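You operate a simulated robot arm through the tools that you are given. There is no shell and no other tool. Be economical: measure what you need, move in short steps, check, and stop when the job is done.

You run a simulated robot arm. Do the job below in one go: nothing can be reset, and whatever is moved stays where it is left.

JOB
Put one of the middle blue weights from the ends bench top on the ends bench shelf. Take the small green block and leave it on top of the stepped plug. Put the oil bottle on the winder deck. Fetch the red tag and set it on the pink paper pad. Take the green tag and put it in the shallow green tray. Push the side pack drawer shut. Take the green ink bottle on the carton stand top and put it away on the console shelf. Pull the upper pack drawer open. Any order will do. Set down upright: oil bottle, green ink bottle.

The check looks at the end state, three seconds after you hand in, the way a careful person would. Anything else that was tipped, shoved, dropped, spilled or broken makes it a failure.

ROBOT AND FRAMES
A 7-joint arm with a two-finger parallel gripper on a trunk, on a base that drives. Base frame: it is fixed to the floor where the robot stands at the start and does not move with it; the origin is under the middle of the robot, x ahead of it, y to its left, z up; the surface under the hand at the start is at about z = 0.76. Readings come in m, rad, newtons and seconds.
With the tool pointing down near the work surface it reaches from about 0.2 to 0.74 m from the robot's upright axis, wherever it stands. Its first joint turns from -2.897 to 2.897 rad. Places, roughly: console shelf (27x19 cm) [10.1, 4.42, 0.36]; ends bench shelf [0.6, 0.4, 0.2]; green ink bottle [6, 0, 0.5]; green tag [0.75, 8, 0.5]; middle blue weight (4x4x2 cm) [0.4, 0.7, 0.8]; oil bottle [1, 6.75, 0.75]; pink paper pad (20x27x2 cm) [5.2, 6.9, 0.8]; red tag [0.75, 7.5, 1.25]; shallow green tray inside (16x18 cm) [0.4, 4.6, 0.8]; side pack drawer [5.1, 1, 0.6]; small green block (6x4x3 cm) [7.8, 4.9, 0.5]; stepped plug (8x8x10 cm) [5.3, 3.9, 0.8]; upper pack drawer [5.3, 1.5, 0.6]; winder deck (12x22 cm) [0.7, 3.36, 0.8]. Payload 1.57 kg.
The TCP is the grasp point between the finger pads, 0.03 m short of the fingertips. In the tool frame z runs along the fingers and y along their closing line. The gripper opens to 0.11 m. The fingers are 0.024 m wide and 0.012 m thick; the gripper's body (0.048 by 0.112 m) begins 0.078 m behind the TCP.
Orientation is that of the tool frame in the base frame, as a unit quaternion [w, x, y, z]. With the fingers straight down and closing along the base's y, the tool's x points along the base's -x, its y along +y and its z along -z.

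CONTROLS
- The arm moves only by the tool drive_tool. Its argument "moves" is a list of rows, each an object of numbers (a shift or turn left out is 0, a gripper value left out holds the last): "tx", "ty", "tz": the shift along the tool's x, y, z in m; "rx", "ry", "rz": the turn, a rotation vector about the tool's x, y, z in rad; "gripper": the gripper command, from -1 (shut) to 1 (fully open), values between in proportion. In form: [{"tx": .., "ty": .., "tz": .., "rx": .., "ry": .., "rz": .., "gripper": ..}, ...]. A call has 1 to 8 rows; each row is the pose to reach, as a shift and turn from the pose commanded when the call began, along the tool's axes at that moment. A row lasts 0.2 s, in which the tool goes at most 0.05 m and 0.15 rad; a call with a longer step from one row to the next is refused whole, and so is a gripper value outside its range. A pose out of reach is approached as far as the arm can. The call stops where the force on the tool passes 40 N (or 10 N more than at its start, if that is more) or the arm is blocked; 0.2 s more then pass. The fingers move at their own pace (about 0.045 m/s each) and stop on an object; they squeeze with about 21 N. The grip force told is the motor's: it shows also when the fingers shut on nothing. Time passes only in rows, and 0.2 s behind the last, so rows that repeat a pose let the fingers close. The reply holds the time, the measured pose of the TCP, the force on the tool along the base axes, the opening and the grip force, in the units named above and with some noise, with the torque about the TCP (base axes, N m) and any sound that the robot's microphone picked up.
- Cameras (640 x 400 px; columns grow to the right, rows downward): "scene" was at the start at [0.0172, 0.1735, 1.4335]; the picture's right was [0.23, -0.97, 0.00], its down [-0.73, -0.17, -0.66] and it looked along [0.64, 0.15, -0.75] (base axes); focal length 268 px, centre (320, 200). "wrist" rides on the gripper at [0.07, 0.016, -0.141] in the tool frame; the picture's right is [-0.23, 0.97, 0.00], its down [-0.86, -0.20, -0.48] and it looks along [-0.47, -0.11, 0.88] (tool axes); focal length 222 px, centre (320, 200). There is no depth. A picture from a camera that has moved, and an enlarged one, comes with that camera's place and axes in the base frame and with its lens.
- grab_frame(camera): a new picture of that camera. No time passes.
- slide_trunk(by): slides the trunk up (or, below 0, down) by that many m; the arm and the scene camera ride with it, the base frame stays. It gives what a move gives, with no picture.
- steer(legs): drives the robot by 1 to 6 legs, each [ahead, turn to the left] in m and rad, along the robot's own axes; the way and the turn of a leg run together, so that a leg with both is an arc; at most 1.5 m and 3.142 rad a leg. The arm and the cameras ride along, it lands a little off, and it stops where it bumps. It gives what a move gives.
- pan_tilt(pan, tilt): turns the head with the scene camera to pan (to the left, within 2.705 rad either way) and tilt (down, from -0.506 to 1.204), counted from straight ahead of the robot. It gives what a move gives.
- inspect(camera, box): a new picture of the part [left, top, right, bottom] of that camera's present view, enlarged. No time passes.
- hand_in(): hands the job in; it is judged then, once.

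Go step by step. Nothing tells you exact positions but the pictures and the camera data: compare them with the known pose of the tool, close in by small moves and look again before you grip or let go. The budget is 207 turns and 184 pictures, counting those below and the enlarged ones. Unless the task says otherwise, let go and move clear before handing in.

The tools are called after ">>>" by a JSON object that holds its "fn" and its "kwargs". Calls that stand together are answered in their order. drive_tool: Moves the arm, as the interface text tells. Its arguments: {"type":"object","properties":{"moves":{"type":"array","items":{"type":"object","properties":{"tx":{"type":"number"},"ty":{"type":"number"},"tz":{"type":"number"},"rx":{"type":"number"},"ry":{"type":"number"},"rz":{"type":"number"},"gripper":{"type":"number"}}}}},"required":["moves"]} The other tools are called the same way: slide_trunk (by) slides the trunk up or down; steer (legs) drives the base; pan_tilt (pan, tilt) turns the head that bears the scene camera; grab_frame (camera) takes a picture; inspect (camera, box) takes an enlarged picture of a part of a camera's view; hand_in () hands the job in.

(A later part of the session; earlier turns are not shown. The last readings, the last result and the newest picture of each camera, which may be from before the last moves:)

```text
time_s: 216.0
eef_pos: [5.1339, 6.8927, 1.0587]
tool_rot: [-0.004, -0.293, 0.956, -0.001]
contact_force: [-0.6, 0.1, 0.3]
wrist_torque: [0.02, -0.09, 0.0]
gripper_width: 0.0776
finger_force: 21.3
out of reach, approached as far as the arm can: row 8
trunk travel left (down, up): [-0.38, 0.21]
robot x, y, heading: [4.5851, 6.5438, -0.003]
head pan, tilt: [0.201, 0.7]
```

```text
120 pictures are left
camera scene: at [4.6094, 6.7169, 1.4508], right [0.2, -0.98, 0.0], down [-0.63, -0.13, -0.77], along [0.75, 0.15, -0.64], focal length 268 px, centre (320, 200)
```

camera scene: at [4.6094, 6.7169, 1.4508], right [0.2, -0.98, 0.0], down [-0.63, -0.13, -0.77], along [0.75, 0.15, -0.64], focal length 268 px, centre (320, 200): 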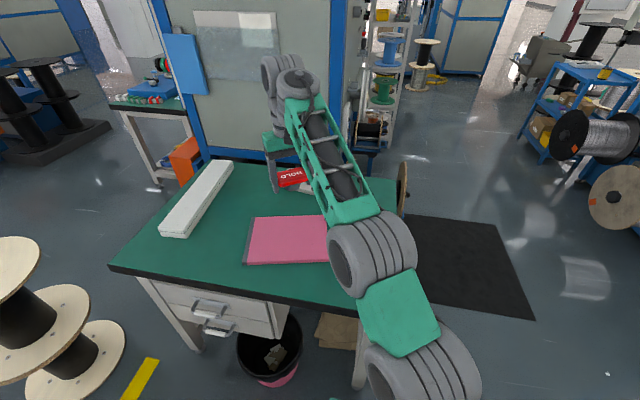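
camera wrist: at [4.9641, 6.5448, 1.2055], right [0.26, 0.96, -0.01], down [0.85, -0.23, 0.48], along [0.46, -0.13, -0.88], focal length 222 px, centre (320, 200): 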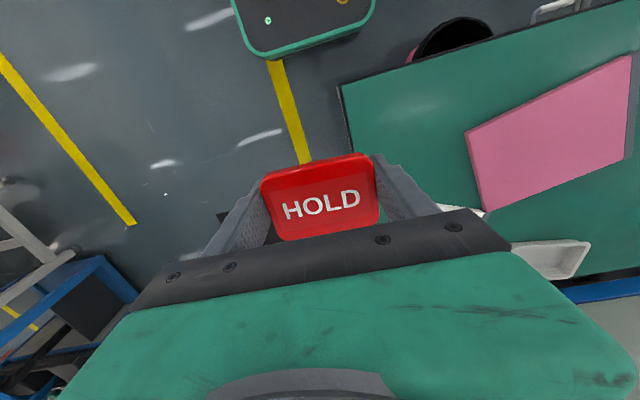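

>>> {"fn": "drive_tool", "kwargs": {"moves": [{"tz": 0.045}, {"tz": 0.09}, {"tz": 0.13, "tx": -0.014, "ty": 0.006}, {"tz": 0.165, "tx": -0.028, "ty": 0.013}, {"tz": 0.18, "tx": -0.028, "ty": 0.013}]}}

>>> {"fn": "grab_frame", "kwargs": {"camera": "wrist"}}

>>> {"fn": "inspect", "kwargs": {"camera": "scene", "box": [200, 170, 400, 295]}}

```text
time_s: 217.2
eef_pos: [5.15, 6.919, 0.8756]
tool_rot: [-0.003, -0.292, 0.956, -0.002]
contact_force: [0.4, -0.1, 0.1]
wrist_torque: [0.0, 0.01, 0.01]
gripper_width: 0.0771
finger_force: 21.3
trunk travel left (down, up): [-0.38, 0.21]
robot x, y, heading: [4.5845, 6.5412, -0.006]
head pan, tilt: [0.201, 0.7]
```

```text
119 pictures are left
camera wrist: at [5.0841, 6.8939, 1.0177], right [-0.36, 0.93, 0.0], down [0.82, 0.32, 0.47], along [0.44, 0.17, -0.88], focal length 222 px, centre (320, 200)
```

wrist: 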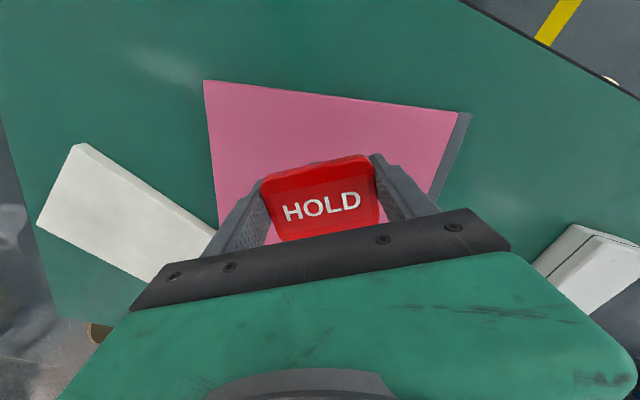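

```text
3.20 times, centred on (300, 232) of scene
camera zoom: at [4.6109, 6.7181, 1.4506], right [0.2, -0.98, 0.0], down [-0.63, -0.13, -0.76], along [0.75, 0.15, -0.64], focal length 857 px, centre (384, 96)
```

zoom: 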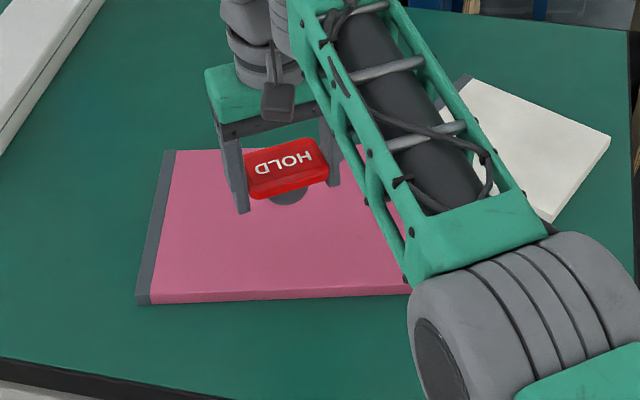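

>>> {"fn": "drive_tool", "kwargs": {"moves": [{"tz": 0.015}, {"tz": 0.03}, {"tz": 0.035}, {"tz": 0.04}]}}

```text
time_s: 218.2
eef_pos: [5.1513, 6.9181, 0.836]
tool_rot: [-0.003, -0.293, 0.956, -0.002]
contact_force: [-0.5, 0.0, -0.3]
wrist_torque: [0.0, 0.0, 0.01]
gripper_width: 0.0774
finger_force: 21.0
trunk travel left (down, up): [-0.38, 0.21]
robot x, y, heading: [4.5865, 6.5453, 0.001]
head pan, tilt: [0.201, 0.7]
```

>>> {"fn": "drive_tool", "kwargs": {"moves": [{"tz": 0.004}, {"tz": 0.008}]}}

>>> {"fn": "inspect", "kwargs": {"camera": "scene", "box": [220, 190, 340, 265]}}

```text
time_s: 218.8
eef_pos: [5.1513, 6.9191, 0.8287]
tool_rot: [-0.003, -0.293, 0.956, -0.002]
contact_force: [0.1, -0.7, -1.2]
wrist_torque: [-0.02, -0.02, -0.01]
gripper_width: 0.0774
finger_force: 21.2
trunk travel left (down, up): [-0.38, 0.21]
robot x, y, heading: [4.584, 6.545, -0.003]
head pan, tilt: [0.201, 0.7]
```

```text
5.33 times, centred on (280, 228) of scene
camera zoom: at [4.6108, 6.7179, 1.4506], right [0.2, -0.98, 0.0], down [-0.63, -0.13, -0.76], along [0.75, 0.15, -0.64], focal length 1429 px, centre (533, 53)
```

zoom: 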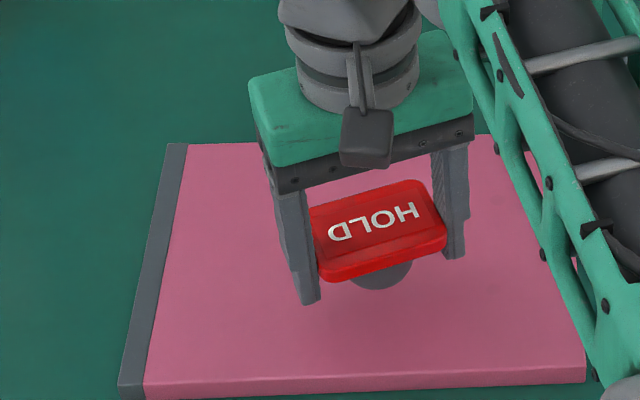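

>>> {"fn": "drive_tool", "kwargs": {"moves": [{"tz": 0.004}, {"tz": 0.008}]}}

>>> {"fn": "drive_tool", "kwargs": {"moves": [{"tz": 0.003}, {"tz": 0.006}]}}

```text
time_s: 219.4
eef_pos: [5.1514, 6.9182, 0.8205]
tool_rot: [-0.003, -0.292, 0.956, -0.002]
contact_force: [0.0, 0.5, -1.4]
wrist_torque: [-0.04, -0.03, 0.0]
gripper_width: 0.0773
finger_force: 21.2
trunk travel left (down, up): [-0.38, 0.21]
robot x, y, heading: [4.584, 6.5445, -0.003]
head pan, tilt: [0.201, 0.7]
```

```text
time_s: 220.0
eef_pos: [5.1513, 6.9178, 0.814]
tool_rot: [-0.003, -0.293, 0.956, -0.002]
contact_force: [-0.1, -0.8, 1.0]
wrist_torque: [-0.01, 0.01, -0.03]
gripper_width: 0.0773
finger_force: 21.3
trunk travel left (down, up): [-0.38, 0.21]
robot x, y, heading: [4.5866, 6.5437, -0.004]
head pan, tilt: [0.201, 0.7]
```

>>> {"fn": "drive_tool", "kwargs": {"moves": [{"tz": 0.002}, {"tz": 0.004}]}}

>>> {"fn": "inspect", "kwargs": {"camera": "scene", "box": [220, 190, 340, 265]}}

```text
time_s: 220.6
eef_pos: [5.1514, 6.9176, 0.8111]
tool_rot: [-0.003, -0.293, 0.956, -0.002]
contact_force: [0.1, -0.6, -0.8]
wrist_torque: [0.02, 0.0, 0.01]
gripper_width: 0.0776
finger_force: 21.2
trunk travel left (down, up): [-0.38, 0.21]
robot x, y, heading: [4.5843, 6.5455, -0.008]
head pan, tilt: [0.201, 0.7]
```

```text
5.33 times, centred on (280, 228) of scene
camera zoom: at [4.6108, 6.7179, 1.4506], right [0.2, -0.98, 0.0], down [-0.63, -0.13, -0.76], along [0.75, 0.15, -0.64], focal length 1429 px, centre (533, 53)
```

zoom: 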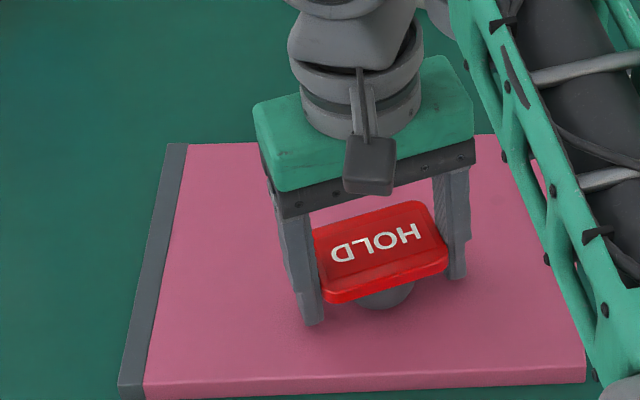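

>>> {"fn": "drive_tool", "kwargs": {"moves": [{"tz": 0.002}, {"tz": 0.004}, {"tz": 0.005}]}}

```text
time_s: 221.4
eef_pos: [5.1512, 6.9176, 0.8075]
tool_rot: [-0.001, -0.292, 0.957, -0.001]
contact_force: [0.2, -0.5, 8.4]
wrist_torque: [0.4, 0.13, 0.01]
gripper_width: 0.0776
finger_force: 21.1
trunk travel left (down, up): [-0.38, 0.21]
robot x, y, heading: [4.5834, 6.5456, -0.003]
head pan, tilt: [0.201, 0.7]
```

Contact with the pad; I release and lift.

>>> {"fn": "drive_tool", "kwargs": {"moves": [{"tz": -0.001, "gripper": 1}, {"tz": -0.001}, {"tz": -0.001}, {"tz": -0.04}, {"tz": -0.085}, {"tz": -0.13}, {"tz": -0.175}, {"tz": -0.2}]}}

>>> {"fn": "inspect", "kwargs": {"camera": "scene", "box": [220, 180, 380, 280]}}

```text
time_s: 223.2
eef_pos: [5.152, 6.9179, 1.0044]
tool_rot: [-0.004, -0.293, 0.956, -0.002]
contact_force: [0.3, -0.4, -0.3]
wrist_torque: [-0.02, 0.04, 0.01]
gripper_width: 0.1099
finger_force: 0.1
trunk travel left (down, up): [-0.38, 0.21]
robot x, y, heading: [4.5859, 6.5486, -0.009]
head pan, tilt: [0.201, 0.7]
```

```text
4.00 times, centred on (300, 230) of scene
camera zoom: at [4.611, 6.718, 1.4505], right [0.2, -0.98, 0.0], down [-0.63, -0.13, -0.76], along [0.75, 0.15, -0.64], focal length 1072 px, centre (400, 80)
```

zoom: 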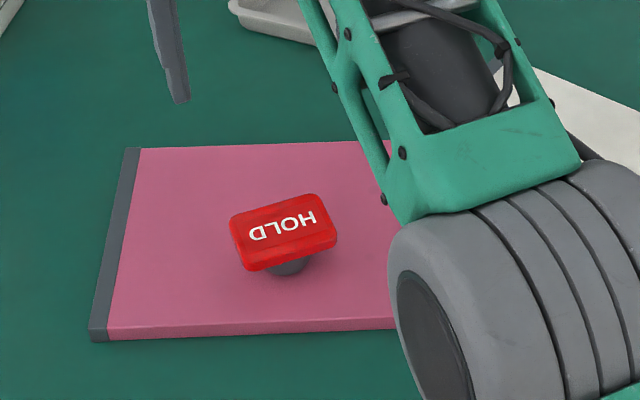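

Red tag is standing on the pink pad. I retract the arm, and drive back to the west side for the oil bottle.

>>> {"fn": "drive_tool", "kwargs": {"moves": [{"tx": 0.036, "ty": -0.029, "rz": 0.075}, {"tx": 0.072, "ty": -0.059, "rz": 0.15}, {"tx": 0.108, "ty": -0.088, "rz": 0.225}, {"tx": 0.145, "ty": -0.117, "rz": 0.3}, {"tx": 0.181, "ty": -0.147, "rz": 0.375}, {"tx": 0.217, "ty": -0.176, "rz": 0.45}, {"tx": 0.254, "ty": -0.205, "rz": 0.525}, {"tx": 0.29, "ty": -0.235, "rz": 0.6}]}}

>>> {"fn": "steer", "kwargs": {"legs": [[-0.6, 0], [0, 3.04], [1.5, 0], [0.5, 0]]}}

>>> {"fn": "pan_tilt", "kwargs": {"pan": 0.1, "tilt": 0.6}}

>>> {"fn": "grab_frame", "kwargs": {"camera": "scene"}}

```text
time_s: 225.0
eef_pos: [5.0445, 6.5617, 1.009]
tool_rot: [-0.003, 0.004, 1.0, -0.002]
contact_force: [0.1, 0.1, -0.1]
wrist_torque: [-0.06, 0.01, 0.01]
gripper_width: 0.1101
finger_force: 0.1
trunk travel left (down, up): [-0.38, 0.21]
robot x, y, heading: [4.5874, 6.5453, -0.004]
head pan, tilt: [0.201, 0.7]
```

```text
time_s: 244.9
eef_pos: [1.5645, 6.8649, 1.0079]
tool_rot: [-0.002, 0.998, -0.07, 0.004]
contact_force: [-0.6, 0.3, 0.3]
wrist_torque: [0.02, 0.02, 0.01]
gripper_width: 0.1098
finger_force: 0.0
trunk travel left (down, up): [-0.38, 0.21]
robot x, y, heading: [2.0228, 6.824, 2.996]
head pan, tilt: [0.201, 0.7]
```

```text
time_s: 245.6
eef_pos: [1.5649, 6.8659, 1.0093]
tool_rot: [-0.003, 0.998, -0.07, 0.003]
contact_force: [-0.6, 0.7, -0.1]
wrist_torque: [-0.03, 0.02, 0.0]
gripper_width: 0.11
finger_force: 0.1
trunk travel left (down, up): [-0.38, 0.21]
robot x, y, heading: [2.0203, 6.8233, 3.005]
head pan, tilt: [0.099, 0.6]
```

```text
114 pictures are left
camera scene: at [1.9717, 6.6641, 1.4592], right [0.04, 1.0, 0.0], down [0.56, -0.02, -0.82], along [-0.82, 0.03, -0.57], focal length 268 px, centre (320, 200)
```

scene: 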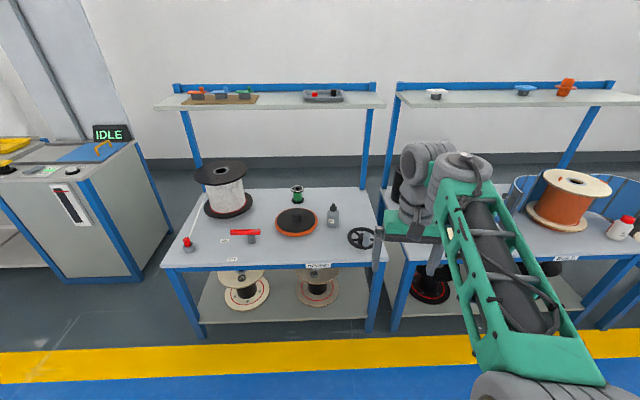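

>>> {"fn": "inspect", "kwargs": {"camera": "scene", "box": [280, 180, 400, 255]}}

>>> {"fn": "inspect", "kwargs": {"camera": "scene", "box": [520, 160, 640, 235]}}

```text
5.33 times, centred on (340, 218) of scene
camera zoom: at [1.9717, 6.6641, 1.4592], right [0.04, 1.0, 0.0], down [0.56, -0.02, -0.82], along [-0.82, 0.03, -0.57], focal length 1429 px, centre (213, 107)
```

zoom: 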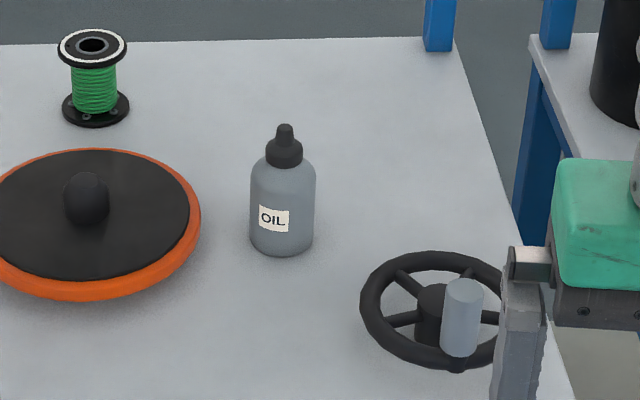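

```text
5.33 times, centred on (580, 198) of scene
camera zoom: at [1.9717, 6.6641, 1.4592], right [0.04, 1.0, 0.0], down [0.56, -0.02, -0.82], along [-0.82, 0.03, -0.57], focal length 1429 px, centre (-1067, 213)
```

zoom: 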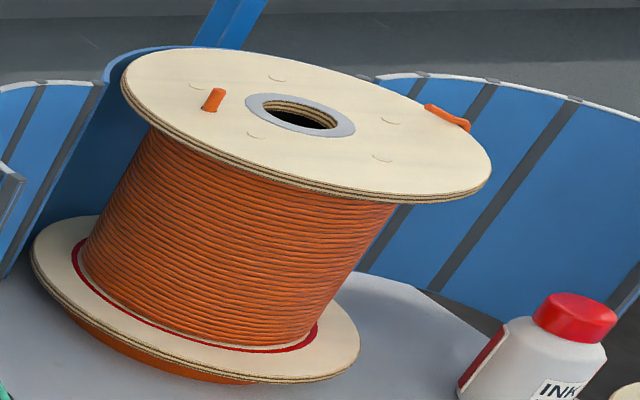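

The OIL bottle stands at about (0.96, 6.764) on a table of height 0.60. I drive closer.

>>> {"fn": "steer", "kwargs": {"legs": [[0, 0.14], [0.46, 0]]}}

>>> {"fn": "grab_frame", "kwargs": {"camera": "scene"}}

>>> {"fn": "grab_frame", "kwargs": {"camera": "wrist"}}

```text
time_s: 249.0
eef_pos: [1.1048, 6.8013, 1.0081]
tool_rot: [-0.003, 1.0, 0.0, 0.003]
contact_force: [0.4, 0.6, 0.6]
wrist_torque: [0.0, 0.03, -0.05]
gripper_width: 0.1099
finger_force: 0.1
trunk travel left (down, up): [-0.38, 0.21]
robot x, y, heading: [1.5613, 6.8165, -3.14]
head pan, tilt: [0.099, 0.6]
```

```text
111 pictures are left
camera scene: at [1.5355, 6.6581, 1.4592], right [-0.1, 0.99, 0.0], down [0.56, 0.06, -0.83], along [-0.82, -0.08, -0.56], focal length 268 px, centre (320, 200)
```

scene: 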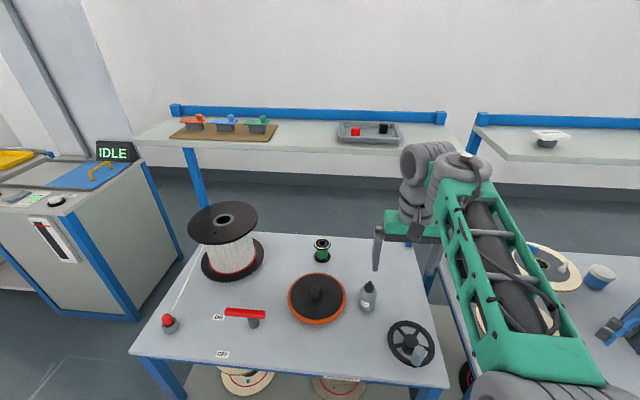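

```text
110 pictures are left
camera wrist: at [1.1734, 6.7837, 1.1504], right [-0.23, -0.97, -0.01], down [-0.86, 0.2, 0.48], along [-0.46, 0.11, -0.88], focal length 222 px, centre (320, 200)
```

wrist: 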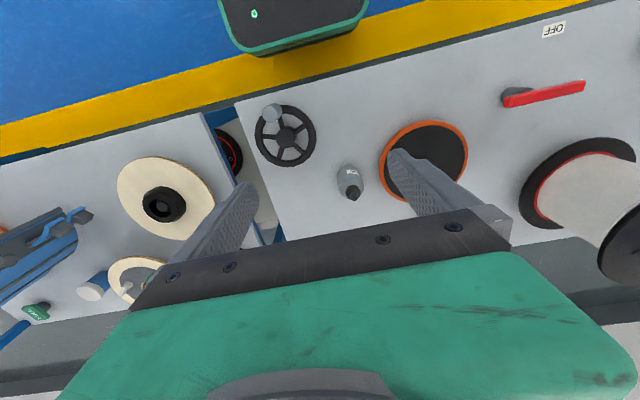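

>>> {"fn": "slide_trunk", "kwargs": {"by": -0.1}}

>>> {"fn": "drive_tool", "kwargs": {"moves": [{"tx": -0.04, "ty": 0.01, "gripper": 0.5}, {"tx": -0.08, "ty": 0.02}, {"tx": -0.12, "ty": 0.03}, {"tx": -0.155, "ty": 0.033}, {"tx": -0.155, "ty": 0.033, "tz": 0.045}, {"tx": -0.155, "ty": 0.033, "tz": 0.09}]}}

>>> {"fn": "grab_frame", "kwargs": {"camera": "wrist"}}

>>> {"fn": "inspect", "kwargs": {"camera": "scene", "box": [280, 200, 440, 300]}}

```text
time_s: 250.3
eef_pos: [1.105, 6.8015, 0.9092]
tool_rot: [-0.002, 1.0, -0.001, 0.002]
contact_force: [-0.6, 0.2, -0.6]
wrist_torque: [0.01, 0.01, 0.01]
gripper_width: 0.1099
finger_force: 0.1
trunk travel left (down, up): [-0.28, 0.31]
robot x, y, heading: [1.5638, 6.8209, -3.148]
head pan, tilt: [0.099, 0.6]
```

```text
time_s: 251.7
eef_pos: [0.951, 6.7691, 0.8187]
tool_rot: [-0.002, 1.0, -0.002, 0.002]
contact_force: [-0.2, -0.3, -1.2]
wrist_torque: [0.01, 0.03, 0.0]
gripper_width: 0.0825
finger_force: 0.0
trunk travel left (down, up): [-0.28, 0.31]
robot x, y, heading: [1.5633, 6.8215, -3.145]
head pan, tilt: [0.099, 0.6]
```

```text
109 pictures are left
camera wrist: at [1.0194, 6.7519, 0.9591], right [-0.23, -0.97, -0.01], down [-0.86, 0.2, 0.48], along [-0.46, 0.11, -0.88], focal length 222 px, centre (320, 200)
```

wrist: 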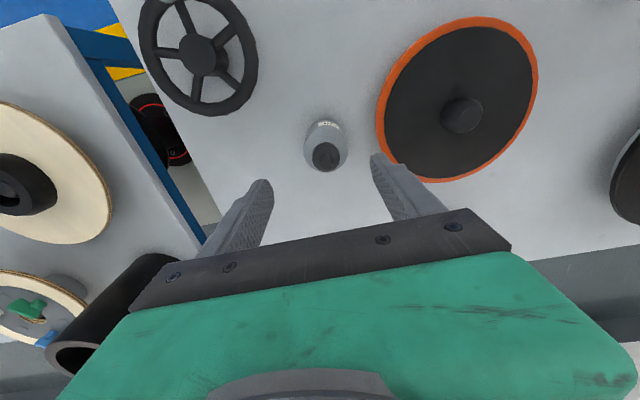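

```text
4.00 times, centred on (360, 250) of scene
camera zoom: at [1.5356, 6.6581, 1.3593], right [-0.1, 0.99, 0.0], down [0.56, 0.06, -0.83], along [-0.82, -0.08, -0.56], focal length 1072 px, centre (160, 0)
```

zoom: 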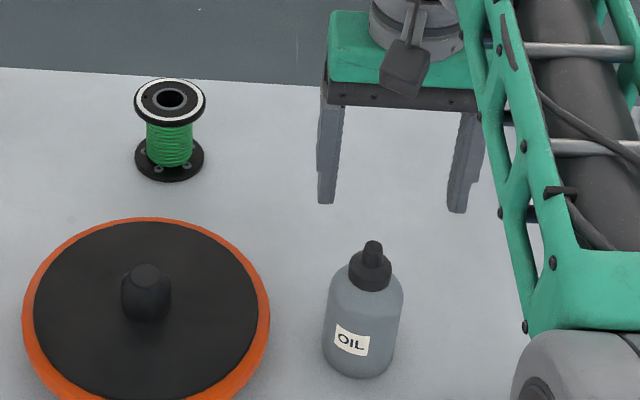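

>>> {"fn": "drive_tool", "kwargs": {"moves": [{"ty": 0.008, "tx": 0.002, "tz": 0.04}, {"ty": 0.008, "tx": 0.002, "tz": 0.08}, {"ty": 0.008, "tx": 0.002, "tz": 0.12}, {"ty": 0.008, "tx": 0.002, "tz": 0.153}, {"ty": 0.008, "tx": 0.002, "tz": 0.153, "gripper": -1}, {"ty": 0.008, "tx": 0.002, "tz": 0.153}, {"ty": 0.008, "tx": 0.002, "tz": 0.153}]}}

>>> {"fn": "inspect", "kwargs": {"camera": "scene", "box": [280, 200, 440, 300]}}

```text
time_s: 253.3
eef_pos: [0.9005, 6.7561, 0.6928]
tool_rot: [-0.002, 1.0, 0.0, 0.005]
contact_force: [0.1, -0.3, 0.4]
wrist_torque: [0.0, 0.01, 0.0]
gripper_width: 0.0128
finger_force: 0.5
out of reach, approached as far as the arm can: row 1, 2, 3, 4, 5, 6, 7
trunk travel left (down, up): [-0.28, 0.31]
robot x, y, heading: [1.5619, 6.8183, -3.142]
head pan, tilt: [0.099, 0.6]
```

```text
4.00 times, centred on (360, 250) of scene
camera zoom: at [1.5353, 6.6581, 1.3592], right [-0.1, 0.99, 0.0], down [0.56, 0.06, -0.83], along [-0.82, -0.08, -0.56], focal length 1072 px, centre (160, 0)
```

zoom: 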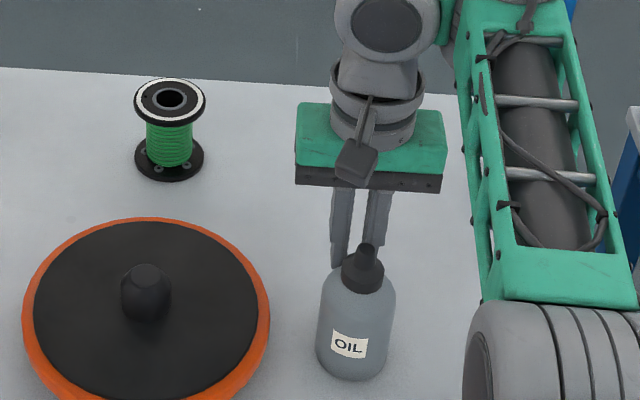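

The arm could not follow and ended behind the bottle, which still stands. I lift straight up carefully.

>>> {"fn": "drive_tool", "kwargs": {"moves": [{"tz": -0.03}, {"tz": -0.07}, {"tz": -0.11}, {"tz": -0.15}, {"tz": -0.19}]}}

>>> {"fn": "grab_frame", "kwargs": {"camera": "scene"}}

>>> {"fn": "grab_frame", "kwargs": {"camera": "wrist"}}

```text
time_s: 254.5
eef_pos: [0.8983, 6.7552, 0.8808]
tool_rot: [-0.003, 1.0, 0.001, 0.003]
contact_force: [-0.3, -0.4, 0.0]
wrist_torque: [-0.06, -0.04, 0.0]
gripper_width: 0.0
finger_force: 20.3
trunk travel left (down, up): [-0.28, 0.31]
robot x, y, heading: [1.562, 6.8187, -3.14]
head pan, tilt: [0.099, 0.6]
```

```text
106 pictures are left
camera scene: at [1.5351, 6.6581, 1.3591], right [-0.1, 0.99, 0.0], down [0.56, 0.06, -0.82], along [-0.82, -0.08, -0.57], focal length 268 px, centre (320, 200)
```

scene: 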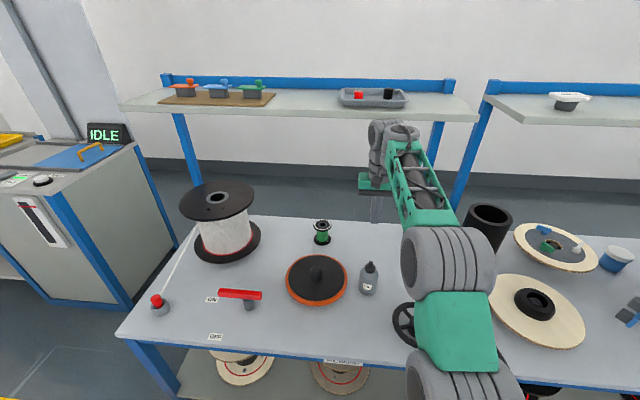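

```text
105 pictures are left
camera wrist: at [0.9673, 6.7381, 1.0229], right [-0.23, -0.97, -0.01], down [-0.86, 0.2, 0.47], along [-0.46, 0.11, -0.88], focal length 222 px, centre (320, 200)
```

wrist: 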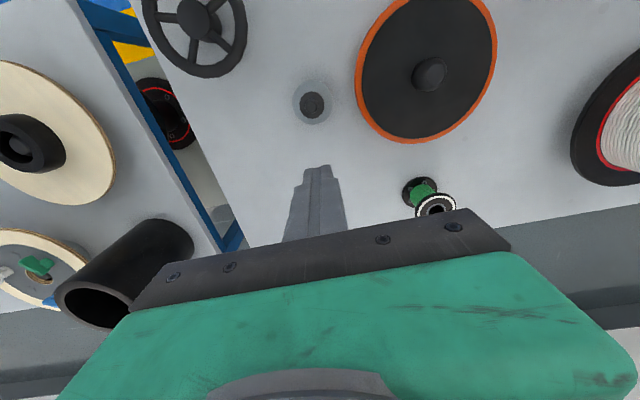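

>>> {"fn": "drive_tool", "kwargs": {"moves": [{"tx": 0.02, "gripper": 0.5}, {"tx": 0.048, "ty": -0.001}, {"tx": 0.048, "ty": -0.001, "tz": 0.03}, {"tx": 0.048, "ty": -0.001, "tz": 0.06}, {"tx": 0.048, "ty": -0.001, "tz": 0.085}, {"tx": 0.048, "ty": -0.001, "tz": 0.085}]}}

>>> {"fn": "grab_frame", "kwargs": {"camera": "wrist"}}

```text
time_s: 255.9
eef_pos: [0.9481, 6.7572, 0.7977]
tool_rot: [-0.002, 1.0, -0.002, 0.003]
contact_force: [0.1, -0.5, 0.0]
wrist_torque: [0.04, 0.0, -0.01]
gripper_width: 0.0826
finger_force: 0.0
trunk travel left (down, up): [-0.28, 0.31]
robot x, y, heading: [1.5626, 6.8211, -3.14]
head pan, tilt: [0.099, 0.6]
```

```text
104 pictures are left
camera wrist: at [1.0158, 6.7398, 0.9395], right [-0.23, -0.97, -0.01], down [-0.86, 0.2, 0.48], along [-0.46, 0.11, -0.88], focal length 222 px, centre (320, 200)
```

wrist: 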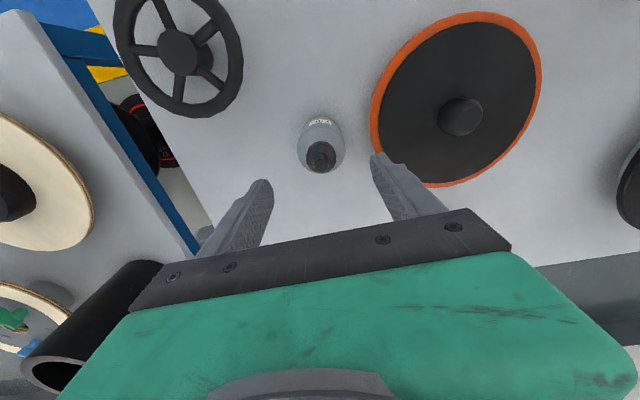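

>>> {"fn": "drive_tool", "kwargs": {"moves": [{"tx": 0.004, "ty": 0.003, "tz": 0.015}]}}

```text
time_s: 256.3
eef_pos: [0.9515, 6.7536, 0.7826]
tool_rot: [-0.003, 1.0, 0.0, 0.003]
contact_force: [0.0, -0.5, -0.1]
wrist_torque: [0.02, 0.04, -0.02]
gripper_width: 0.0826
finger_force: 0.2
trunk travel left (down, up): [-0.28, 0.31]
robot x, y, heading: [1.5617, 6.8214, -3.147]
head pan, tilt: [0.099, 0.6]
```

>>> {"fn": "drive_tool", "kwargs": {"moves": [{"tz": 0.03}, {"tz": 0.06}]}}

```text
time_s: 256.9
eef_pos: [0.9361, 6.7513, 0.74]
tool_rot: [-0.002, 1.0, -0.001, 0.008]
contact_force: [0.2, 0.2, 0.2]
wrist_torque: [0.0, 0.02, -0.03]
gripper_width: 0.0825
finger_force: 0.0
out of reach, approached as far as the arm can: row 2
trunk travel left (down, up): [-0.28, 0.31]
robot x, y, heading: [1.5621, 6.8217, -3.147]
head pan, tilt: [0.099, 0.6]
```

Lower depth is limited at this trunk height. I raise the hand, lower the trunk fully, and retry.

>>> {"fn": "drive_tool", "kwargs": {"moves": [{"tz": -0.03}, {"tz": -0.06, "tx": 0.015, "ty": -0.002}, {"tz": -0.11, "tx": 0.015, "ty": -0.002}, {"tz": -0.16, "tx": 0.015, "ty": -0.002}, {"tz": -0.2, "tx": 0.015, "ty": -0.002}, {"tz": -0.24, "tx": 0.015, "ty": -0.002}]}}

>>> {"fn": "slide_trunk", "kwargs": {"by": -0.2}}

>>> {"fn": "grab_frame", "kwargs": {"camera": "wrist"}}

```text
time_s: 258.3
eef_pos: [0.9501, 6.7527, 0.9796]
tool_rot: [-0.003, 1.0, 0.0, 0.004]
contact_force: [-0.1, 0.4, -0.2]
wrist_torque: [-0.01, 0.01, 0.02]
gripper_width: 0.0826
finger_force: 0.0
trunk travel left (down, up): [-0.28, 0.31]
robot x, y, heading: [1.5615, 6.8202, -3.142]
head pan, tilt: [0.099, 0.6]
```

```text
time_s: 260.5
eef_pos: [0.95, 6.7525, 0.779]
tool_rot: [-0.002, 1.0, 0.0, 0.003]
contact_force: [-0.1, -0.1, 0.6]
wrist_torque: [-0.01, -0.03, 0.01]
gripper_width: 0.0826
finger_force: 0.0
trunk travel left (down, up): [-0.08, 0.51]
robot x, y, heading: [1.5645, 6.818, -3.141]
head pan, tilt: [0.099, 0.6]
```

```text
103 pictures are left
camera wrist: at [1.0184, 6.7355, 0.9208], right [-0.23, -0.97, -0.01], down [-0.86, 0.2, 0.48], along [-0.46, 0.11, -0.88], focal length 222 px, centre (320, 200)
```

wrist: 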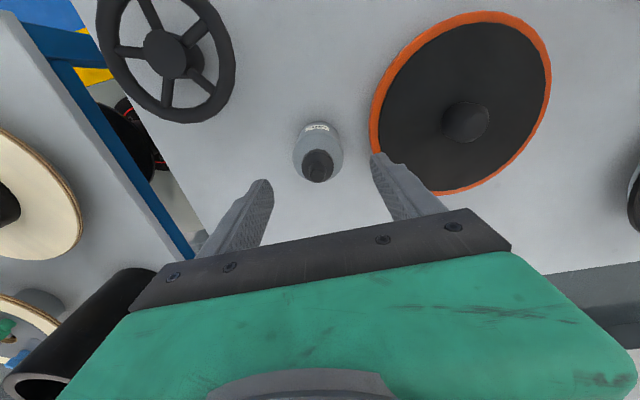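

>>> {"fn": "drive_tool", "kwargs": {"moves": [{"tz": 0.025, "tx": 0.003}, {"tz": 0.05, "tx": 0.003}]}}

>>> {"fn": "drive_tool", "kwargs": {"moves": [{"tz": 0.02}, {"tz": 0.04}, {"tz": 0.062}]}}

```text
time_s: 261.1
eef_pos: [0.9536, 6.7521, 0.73]
tool_rot: [-0.002, 1.0, -0.001, 0.002]
contact_force: [1.1, -0.2, 0.3]
wrist_torque: [0.0, 0.0, -0.01]
gripper_width: 0.0826
finger_force: 0.1
trunk travel left (down, up): [-0.08, 0.51]
robot x, y, heading: [1.5633, 6.8183, -3.144]
head pan, tilt: [0.099, 0.6]
```

```text
time_s: 261.9
eef_pos: [0.9532, 6.7525, 0.6684]
tool_rot: [-0.003, 1.0, -0.001, 0.001]
contact_force: [0.9, -0.2, -0.2]
wrist_torque: [-0.01, 0.0, 0.0]
gripper_width: 0.0825
finger_force: 0.1
trunk travel left (down, up): [-0.08, 0.51]
robot x, y, heading: [1.5646, 6.8211, -3.141]
head pan, tilt: [0.099, 0.6]
```

>>> {"fn": "drive_tool", "kwargs": {"moves": [{"gripper": -1}, {}, {}, {}]}}

>>> {"fn": "grab_frame", "kwargs": {"camera": "wrist"}}

```text
time_s: 262.9
eef_pos: [0.9536, 6.7528, 0.6682]
tool_rot: [-0.003, 1.0, -0.002, 0.001]
contact_force: [-1.0, -0.5, 1.7]
wrist_torque: [-0.06, 0.03, -0.01]
gripper_width: 0.0583
finger_force: 20.9
trunk travel left (down, up): [-0.08, 0.51]
robot x, y, heading: [1.5572, 6.8203, -3.146]
head pan, tilt: [0.099, 0.6]
```

```text
102 pictures are left
camera wrist: at [1.0224, 6.7354, 0.8092], right [-0.23, -0.97, -0.01], down [-0.86, 0.2, 0.48], along [-0.46, 0.11, -0.88], focal length 222 px, centre (320, 200)
```

wrist: 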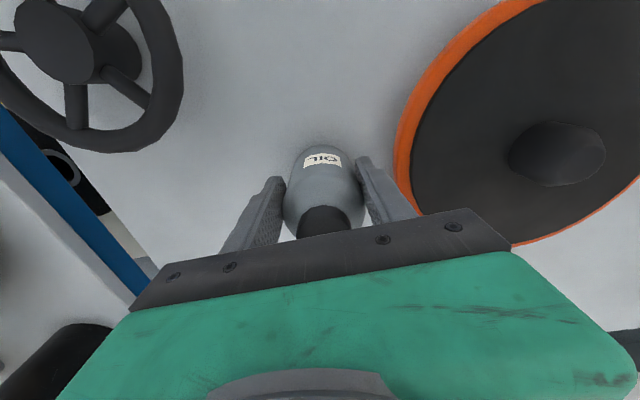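

Bottle gripped. I lift, back out and drive to the winder station.

>>> {"fn": "drive_tool", "kwargs": {"moves": [{"tz": -0.03}, {"tz": -0.07}, {"tz": -0.11}, {"tz": -0.15}]}}

>>> {"fn": "slide_trunk", "kwargs": {"by": 0.28}}

>>> {"fn": "steer", "kwargs": {"legs": [[-0.4, 0], [0, 1.571], [1.5, 0], [1.5, 0]]}}

>>> {"fn": "pan_tilt", "kwargs": {"pan": -1.0, "tilt": 0.6}}

>>> {"fn": "grab_frame", "kwargs": {"camera": "scene"}}

```text
time_s: 263.9
eef_pos: [0.9511, 6.7518, 0.8161]
tool_rot: [-0.002, 1.0, -0.001, 0.003]
contact_force: [0.2, -0.3, -1.9]
wrist_torque: [0.01, -0.03, 0.02]
gripper_width: 0.0583
finger_force: 21.4
trunk travel left (down, up): [-0.08, 0.51]
robot x, y, heading: [1.562, 6.8161, -3.143]
head pan, tilt: [0.099, 0.6]
```

```text
time_s: 266.7
eef_pos: [0.9525, 6.7525, 1.0961]
tool_rot: [-0.003, 1.0, 0.0, 0.002]
contact_force: [0.9, -0.2, -1.6]
wrist_torque: [-0.01, -0.04, -0.02]
gripper_width: 0.0584
finger_force: 21.3
trunk travel left (down, up): [-0.36, 0.23]
robot x, y, heading: [1.5632, 6.8192, -3.139]
head pan, tilt: [0.099, 0.6]
```

```text
time_s: 287.1
eef_pos: [2.0424, 3.1922, 1.0969]
tool_rot: [-0.003, 0.705, 0.709, 0.001]
contact_force: [0.8, 0.4, -1.1]
wrist_torque: [0.02, 0.02, 0.05]
gripper_width: 0.0583
finger_force: 20.9
trunk travel left (down, up): [-0.36, 0.23]
robot x, y, heading: [1.9703, 3.7974, -1.561]
head pan, tilt: [0.099, 0.6]
```

```text
time_s: 288.5
eef_pos: [2.0428, 3.1922, 1.0973]
tool_rot: [-0.004, 0.705, 0.709, 0.0]
contact_force: [0.3, -0.2, -2.0]
wrist_torque: [0.01, -0.01, -0.01]
gripper_width: 0.0583
finger_force: 20.9
trunk travel left (down, up): [-0.36, 0.23]
robot x, y, heading: [1.9695, 3.7989, -1.564]
head pan, tilt: [-1.0, 0.6]
```

```text
101 pictures are left
camera scene: at [2.0511, 3.815, 1.4392], right [-0.55, 0.84, 0.0], down [0.47, 0.31, -0.83], along [-0.69, -0.45, -0.56], focal length 268 px, centre (320, 200)
```

scene: 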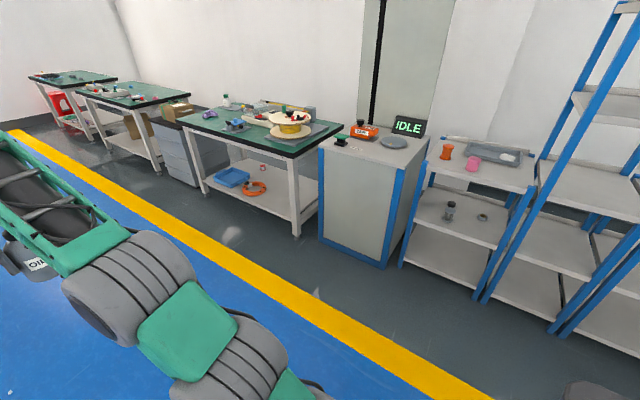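

>>> {"fn": "inspect", "kwargs": {"camera": "scene", "box": [300, 100, 460, 200]}}

```text
4.00 times, centred on (380, 150) of scene
camera zoom: at [2.0511, 3.815, 1.4392], right [-0.55, 0.84, 0.0], down [0.47, 0.31, -0.83], along [-0.69, -0.45, -0.56], focal length 1072 px, centre (80, 400)
```

zoom: 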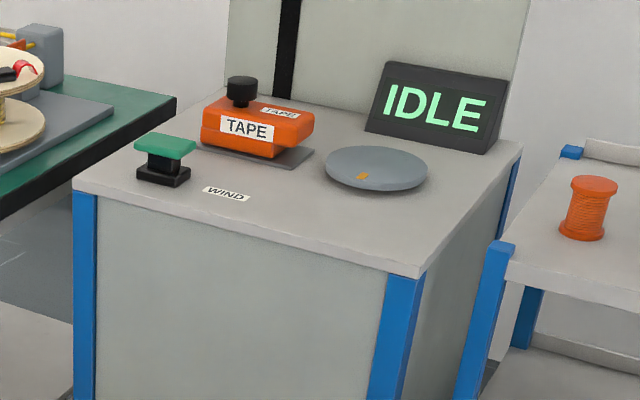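

The winder cabinet's free front area is about (0.68, 3.36). I line up in front of it.

>>> {"fn": "steer", "kwargs": {"legs": [[0.42, 0], [0, -1.58], [0.6, 0]]}}

>>> {"fn": "pan_tilt", "kwargs": {"pan": 0.1, "tilt": 0.7}}

>>> {"fn": "grab_frame", "kwargs": {"camera": "scene"}}

>>> {"fn": "grab_frame", "kwargs": {"camera": "wrist"}}

```text
time_s: 297.9
eef_pos: [0.7648, 3.2938, 1.0968]
tool_rot: [-0.002, 1.0, 0.006, 0.002]
contact_force: [0.4, 0.1, -1.1]
wrist_torque: [0.01, -0.05, -0.03]
gripper_width: 0.0584
finger_force: 21.4
trunk travel left (down, up): [-0.36, 0.23]
robot x, y, heading: [1.3712, 3.368, -3.13]
head pan, tilt: [-1.0, 0.6]
```

```text
time_s: 299.2
eef_pos: [0.7645, 3.2934, 1.0952]
tool_rot: [-0.002, 1.0, 0.005, 0.003]
contact_force: [0.5, -0.1, -1.9]
wrist_torque: [-0.01, -0.05, 0.01]
gripper_width: 0.0583
finger_force: 20.9
trunk travel left (down, up): [-0.36, 0.23]
robot x, y, heading: [1.3716, 3.3709, -3.132]
head pan, tilt: [0.099, 0.7]
```

```text
99 pictures are left
camera scene: at [1.3517, 3.2064, 1.4306], right [-0.11, 0.99, 0.0], down [0.64, 0.07, -0.76], along [-0.76, -0.08, -0.64], focal length 268 px, centre (320, 200)
```

scene: 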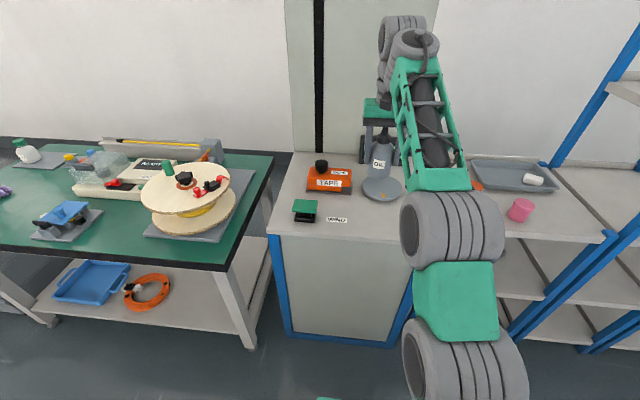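

```text
98 pictures are left
camera wrist: at [0.8334, 3.2769, 1.2382], right [-0.22, -0.98, -0.01], down [-0.86, 0.19, 0.48], along [-0.46, 0.11, -0.88], focal length 222 px, centre (320, 200)
```

wrist: 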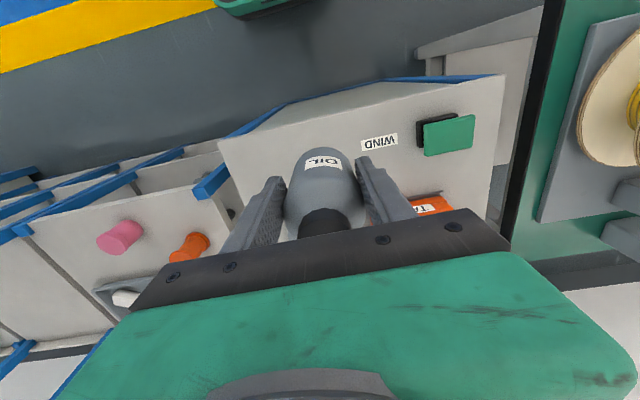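

>>> {"fn": "drive_tool", "kwargs": {"moves": [{"tx": -0.032, "ty": -0.033}, {"tx": -0.064, "ty": -0.067}]}}

>>> {"fn": "slide_trunk", "kwargs": {"by": -0.13}}

>>> {"fn": "drive_tool", "kwargs": {"moves": [{"tz": 0.03}, {"tz": 0.06}, {"tz": 0.075}]}}

>>> {"fn": "grab_frame", "kwargs": {"camera": "wrist"}}

>>> {"fn": "inspect", "kwargs": {"camera": "scene", "box": [270, 100, 470, 225]}}

```text
time_s: 299.6
eef_pos: [0.7476, 3.3097, 1.0964]
tool_rot: [-0.002, 1.0, 0.003, -0.006]
contact_force: [-19.1, -10.9, -28.1]
wrist_torque: [2.0, -1.03, -1.01]
gripper_width: 0.0583
finger_force: 21.4
out of reach, approached as far as the arm can: row 1
trunk travel left (down, up): [-0.36, 0.23]
robot x, y, heading: [1.3734, 3.3669, -3.135]
head pan, tilt: [0.099, 0.7]
stopped in row 1: the force on the tool passed its limit at 86 N (the readings are from after the stop); the commanded pose is now the measured one
```

```text
time_s: 300.1
eef_pos: [0.7454, 3.3079, 1.0783]
tool_rot: [-0.001, 1.0, 0.002, -0.003]
contact_force: [-12.9, -7.5, -19.1]
wrist_torque: [1.28, -0.73, -0.62]
gripper_width: 0.0584
finger_force: 20.7
trunk travel left (down, up): [-0.344, 0.246]
robot x, y, heading: [1.3739, 3.3713, -3.132]
head pan, tilt: [0.099, 0.7]
stopped: the force on the tool passed its limit at 47 N (the readings are from after the stop); the commanded pose is now the measured one
```

```text
time_s: 300.9
eef_pos: [0.7461, 3.3094, 1.0047]
tool_rot: [-0.002, 1.0, 0.003, -0.002]
contact_force: [-0.5, 0.7, -0.9]
wrist_torque: [-0.01, -0.02, -0.01]
gripper_width: 0.0579
finger_force: 20.9
trunk travel left (down, up): [-0.344, 0.246]
robot x, y, heading: [1.3718, 3.3683, -3.124]
head pan, tilt: [0.099, 0.7]
```

```text
97 pictures are left
camera wrist: at [0.8163, 3.293, 1.1451], right [-0.22, -0.97, 0.0], down [-0.85, 0.19, 0.48], along [-0.47, 0.11, -0.88], focal length 222 px, centre (320, 200)
```

wrist: 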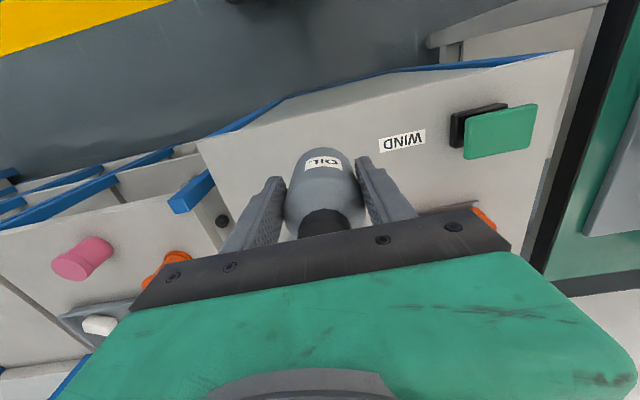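

```text
3.20 times, centred on (370, 162) of scene
camera zoom: at [1.3518, 3.2063, 1.415], right [-0.11, 0.99, 0.0], down [0.64, 0.07, -0.76], along [-0.76, -0.08, -0.64], focal length 857 px, centre (160, 320)
```

zoom: 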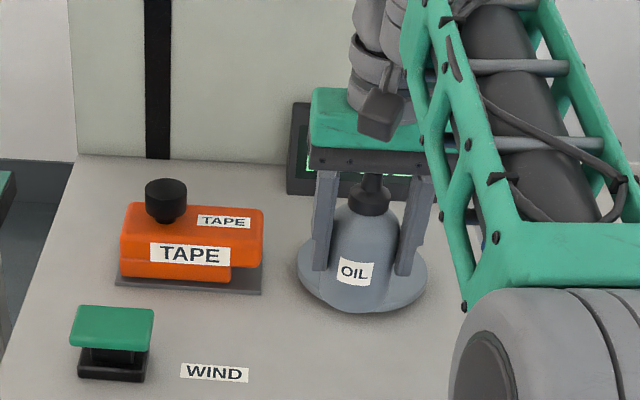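

>>> {"fn": "drive_tool", "kwargs": {"moves": [{"tx": -0.015, "ty": -0.017, "tz": 0.015}, {"tx": -0.03, "ty": -0.034, "tz": 0.03}, {"tx": -0.046, "ty": -0.05, "tz": 0.045}]}}

```text
time_s: 301.7
eef_pos: [0.6992, 3.3605, 0.9595]
tool_rot: [-0.002, 1.0, 0.002, -0.003]
contact_force: [-0.1, 0.0, -1.9]
wrist_torque: [0.02, -0.02, 0.01]
gripper_width: 0.0582
finger_force: 21.6
trunk travel left (down, up): [-0.344, 0.246]
robot x, y, heading: [1.3725, 3.3662, -3.129]
head pan, tilt: [0.099, 0.7]
```

>>> {"fn": "slide_trunk", "kwargs": {"by": -0.07}}

>>> {"fn": "grab_frame", "kwargs": {"camera": "wrist"}}

>>> {"fn": "inspect", "kwargs": {"camera": "scene", "box": [270, 100, 470, 225]}}

```text
time_s: 302.8
eef_pos: [0.6986, 3.3609, 0.8904]
tool_rot: [-0.001, 1.0, 0.002, -0.003]
contact_force: [0.3, 0.3, -2.4]
wrist_torque: [-0.03, -0.05, 0.02]
gripper_width: 0.0582
finger_force: 20.6
trunk travel left (down, up): [-0.274, 0.316]
robot x, y, heading: [1.3748, 3.3664, -3.128]
head pan, tilt: [0.099, 0.7]
```

```text
95 pictures are left
camera wrist: at [0.7699, 3.3429, 1.0308], right [-0.22, -0.97, 0.0], down [-0.85, 0.19, 0.48], along [-0.47, 0.11, -0.87], focal length 222 px, centre (320, 200)
```

wrist: 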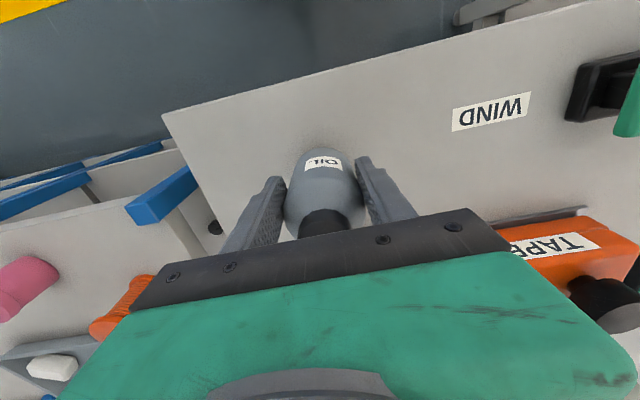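

```text
3.20 times, centred on (370, 162) of scene
camera zoom: at [1.3519, 3.2064, 1.345], right [-0.11, 0.99, 0.0], down [0.64, 0.07, -0.76], along [-0.76, -0.08, -0.64], focal length 857 px, centre (160, 320)
```

zoom: 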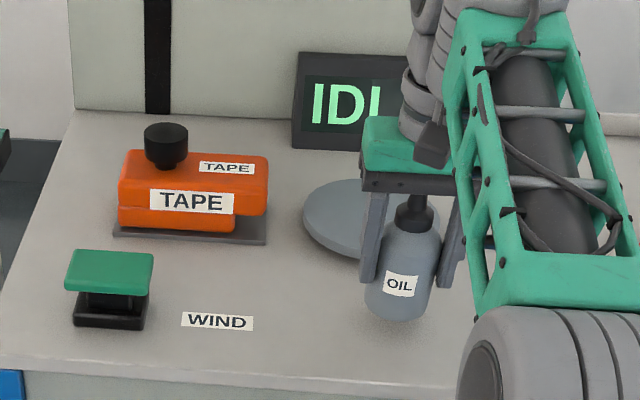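

>>> {"fn": "drive_tool", "kwargs": {"moves": [{"tz": 0.008}, {"tz": 0.014}]}}

>>> {"fn": "drive_tool", "kwargs": {"moves": [{"tz": 0.003}, {"tz": 0.006}]}}

```text
time_s: 303.4
eef_pos: [0.6993, 3.3583, 0.875]
tool_rot: [-0.001, 1.0, 0.002, -0.002]
contact_force: [-0.4, 0.3, -1.3]
wrist_torque: [-0.02, -0.01, 0.01]
gripper_width: 0.0584
finger_force: 21.0
trunk travel left (down, up): [-0.274, 0.316]
robot x, y, heading: [1.3742, 3.3669, -3.127]
head pan, tilt: [0.099, 0.7]
```

```text
time_s: 304.0
eef_pos: [0.7, 3.3592, 0.8694]
tool_rot: [-0.002, 1.0, 0.002, -0.003]
contact_force: [-0.6, 0.7, -1.4]
wrist_torque: [0.01, -0.01, -0.03]
gripper_width: 0.0582
finger_force: 20.9
trunk travel left (down, up): [-0.274, 0.316]
robot x, y, heading: [1.3716, 3.3634, -3.132]
head pan, tilt: [0.099, 0.7]
```

>>> {"fn": "drive_tool", "kwargs": {"moves": [{"tz": 0.003}, {"tz": 0.005}]}}

>>> {"fn": "inspect", "kwargs": {"camera": "scene", "box": [340, 130, 440, 192]}}

```text
time_s: 304.6
eef_pos: [0.6982, 3.3585, 0.8681]
tool_rot: [-0.002, 1.0, 0.003, -0.004]
contact_force: [-0.7, 0.0, 8.7]
wrist_torque: [-0.09, -0.13, 0.01]
gripper_width: 0.0584
finger_force: 21.1
trunk travel left (down, up): [-0.274, 0.316]
robot x, y, heading: [1.3752, 3.3747, -3.13]
head pan, tilt: [0.099, 0.7]
```

```text
6.40 times, centred on (390, 161) of scene
camera zoom: at [1.3527, 3.2063, 1.3452], right [-0.11, 0.99, 0.0], down [0.64, 0.07, -0.77], along [-0.76, -0.08, -0.64], focal length 1714 px, centre (-128, 450)
```

zoom: 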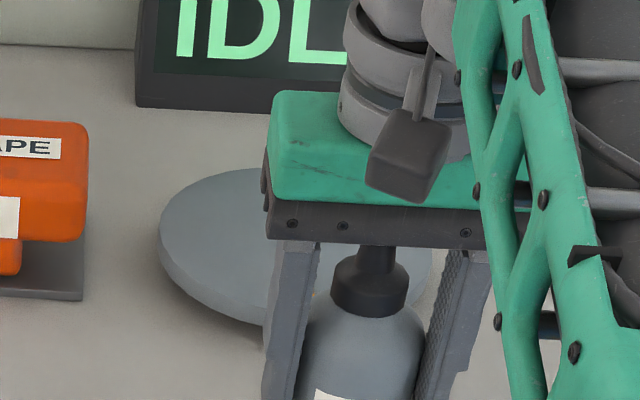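

Bottle touches the deck. I release and lift off.

>>> {"fn": "drive_tool", "kwargs": {"moves": [{"tz": -0.001, "gripper": 0.5}, {"tz": -0.001}, {"tz": -0.001}, {"tz": -0.03}, {"tz": -0.06}, {"tz": -0.1}, {"tz": -0.14}]}}

>>> {"fn": "grab_frame", "kwargs": {"camera": "scene"}}

```text
time_s: 306.2
eef_pos: [0.72, 3.3579, 0.9715]
tool_rot: [-0.001, 1.0, 0.002, -0.002]
contact_force: [0.0, 0.1, 0.6]
wrist_torque: [0.01, 0.01, 0.03]
gripper_width: 0.0822
finger_force: 0.1
out of reach, approached as far as the arm can: row 6, 7
trunk travel left (down, up): [-0.274, 0.316]
robot x, y, heading: [1.3722, 3.3688, -3.128]
head pan, tilt: [0.099, 0.7]
```

```text
92 pictures are left
camera scene: at [1.3522, 3.2064, 1.345], right [-0.11, 0.99, 0.0], down [0.64, 0.07, -0.77], along [-0.76, -0.08, -0.64], focal length 268 px, centre (320, 200)
```

scene: 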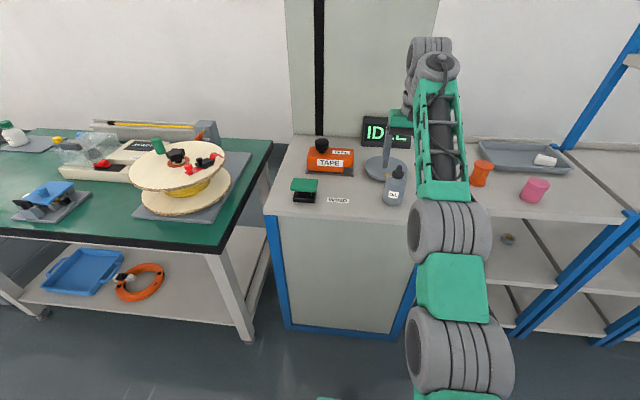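

The oil bottle stands on the winder deck. Next is the green tag, reachable from the aisle side; I raise up, back off, pull the arm in and drive around the north end.

>>> {"fn": "slide_trunk", "kwargs": {"by": 0.1}}

>>> {"fn": "drive_tool", "kwargs": {"moves": [{"tx": 0.03, "gripper": 1}, {"tx": 0.07}, {"tx": 0.11}, {"tx": 0.15}]}}

>>> {"fn": "steer", "kwargs": {"legs": [[-0.4, 0], [0, -1.585], [1.4, 0], [1.4, 0], [1.4, 0], [1.4, 0]]}}

```text
time_s: 307.5
eef_pos: [0.7178, 3.3581, 1.0708]
tool_rot: [-0.003, 1.0, 0.002, -0.001]
contact_force: [0.5, 0.5, 0.3]
wrist_torque: [0.0, 0.03, -0.04]
gripper_width: 0.0821
finger_force: 0.2
trunk travel left (down, up): [-0.374, 0.216]
robot x, y, heading: [1.3745, 3.3685, -3.129]
head pan, tilt: [0.099, 0.7]
```

```text
time_s: 308.5
eef_pos: [0.8689, 3.3597, 1.0708]
tool_rot: [-0.002, 1.0, 0.002, -0.002]
contact_force: [0.4, 0.4, -0.2]
wrist_torque: [0.02, -0.01, 0.01]
gripper_width: 0.1098
finger_force: 0.1
trunk travel left (down, up): [-0.374, 0.216]
robot x, y, heading: [1.3724, 3.3671, -3.128]
head pan, tilt: [0.099, 0.7]
```

```text
time_s: 341.1
eef_pos: [1.6782, 9.4555, 1.071]
tool_rot: [-0.003, 0.712, -0.702, 0.0]
contact_force: [-0.2, 0.1, -0.3]
wrist_torque: [0.02, -0.03, -0.04]
gripper_width: 0.1102
finger_force: 0.0
trunk travel left (down, up): [-0.374, 0.216]
robot x, y, heading: [1.6983, 8.9517, 1.591]
head pan, tilt: [0.099, 0.7]
```

>>> {"fn": "steer", "kwargs": {"legs": [[1.25, 0], [0, 1.55], [1.45, 0], [0, 1.571], [1.3, 0]]}}

>>> {"fn": "pan_tilt", "kwargs": {"pan": 0.6, "tilt": 0.7}}

>>> {"fn": "grab_frame", "kwargs": {"camera": "scene"}}

```text
time_s: 368.0
eef_pos: [0.182, 8.4065, 1.0699]
tool_rot: [0.001, 0.713, 0.702, -0.003]
contact_force: [0.6, -0.4, 0.5]
wrist_torque: [-0.02, 0.03, -0.03]
gripper_width: 0.11
finger_force: 0.0
trunk travel left (down, up): [-0.374, 0.216]
robot x, y, heading: [0.1819, 8.9119, -1.58]
head pan, tilt: [0.099, 0.7]
```

```text
time_s: 368.9
eef_pos: [0.1819, 8.4052, 1.0695]
tool_rot: [0.0, 0.712, 0.702, -0.003]
contact_force: [0.0, 0.2, 0.6]
wrist_torque: [0.01, -0.01, 0.03]
gripper_width: 0.1103
finger_force: 0.1
trunk travel left (down, up): [-0.374, 0.216]
robot x, y, heading: [0.1799, 8.913, -1.577]
head pan, tilt: [0.6, 0.7]
```

```text
91 pictures are left
camera scene: at [0.3866, 8.9, 1.445], right [-0.83, -0.56, 0.0], down [-0.36, 0.53, -0.76], along [0.43, -0.64, -0.64], focal length 268 px, centre (320, 200)
```

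scene: 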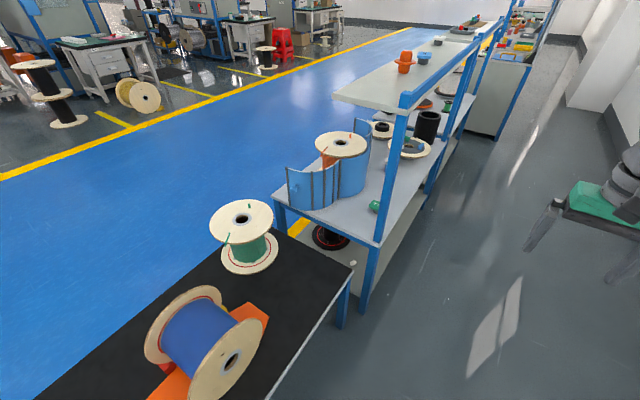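

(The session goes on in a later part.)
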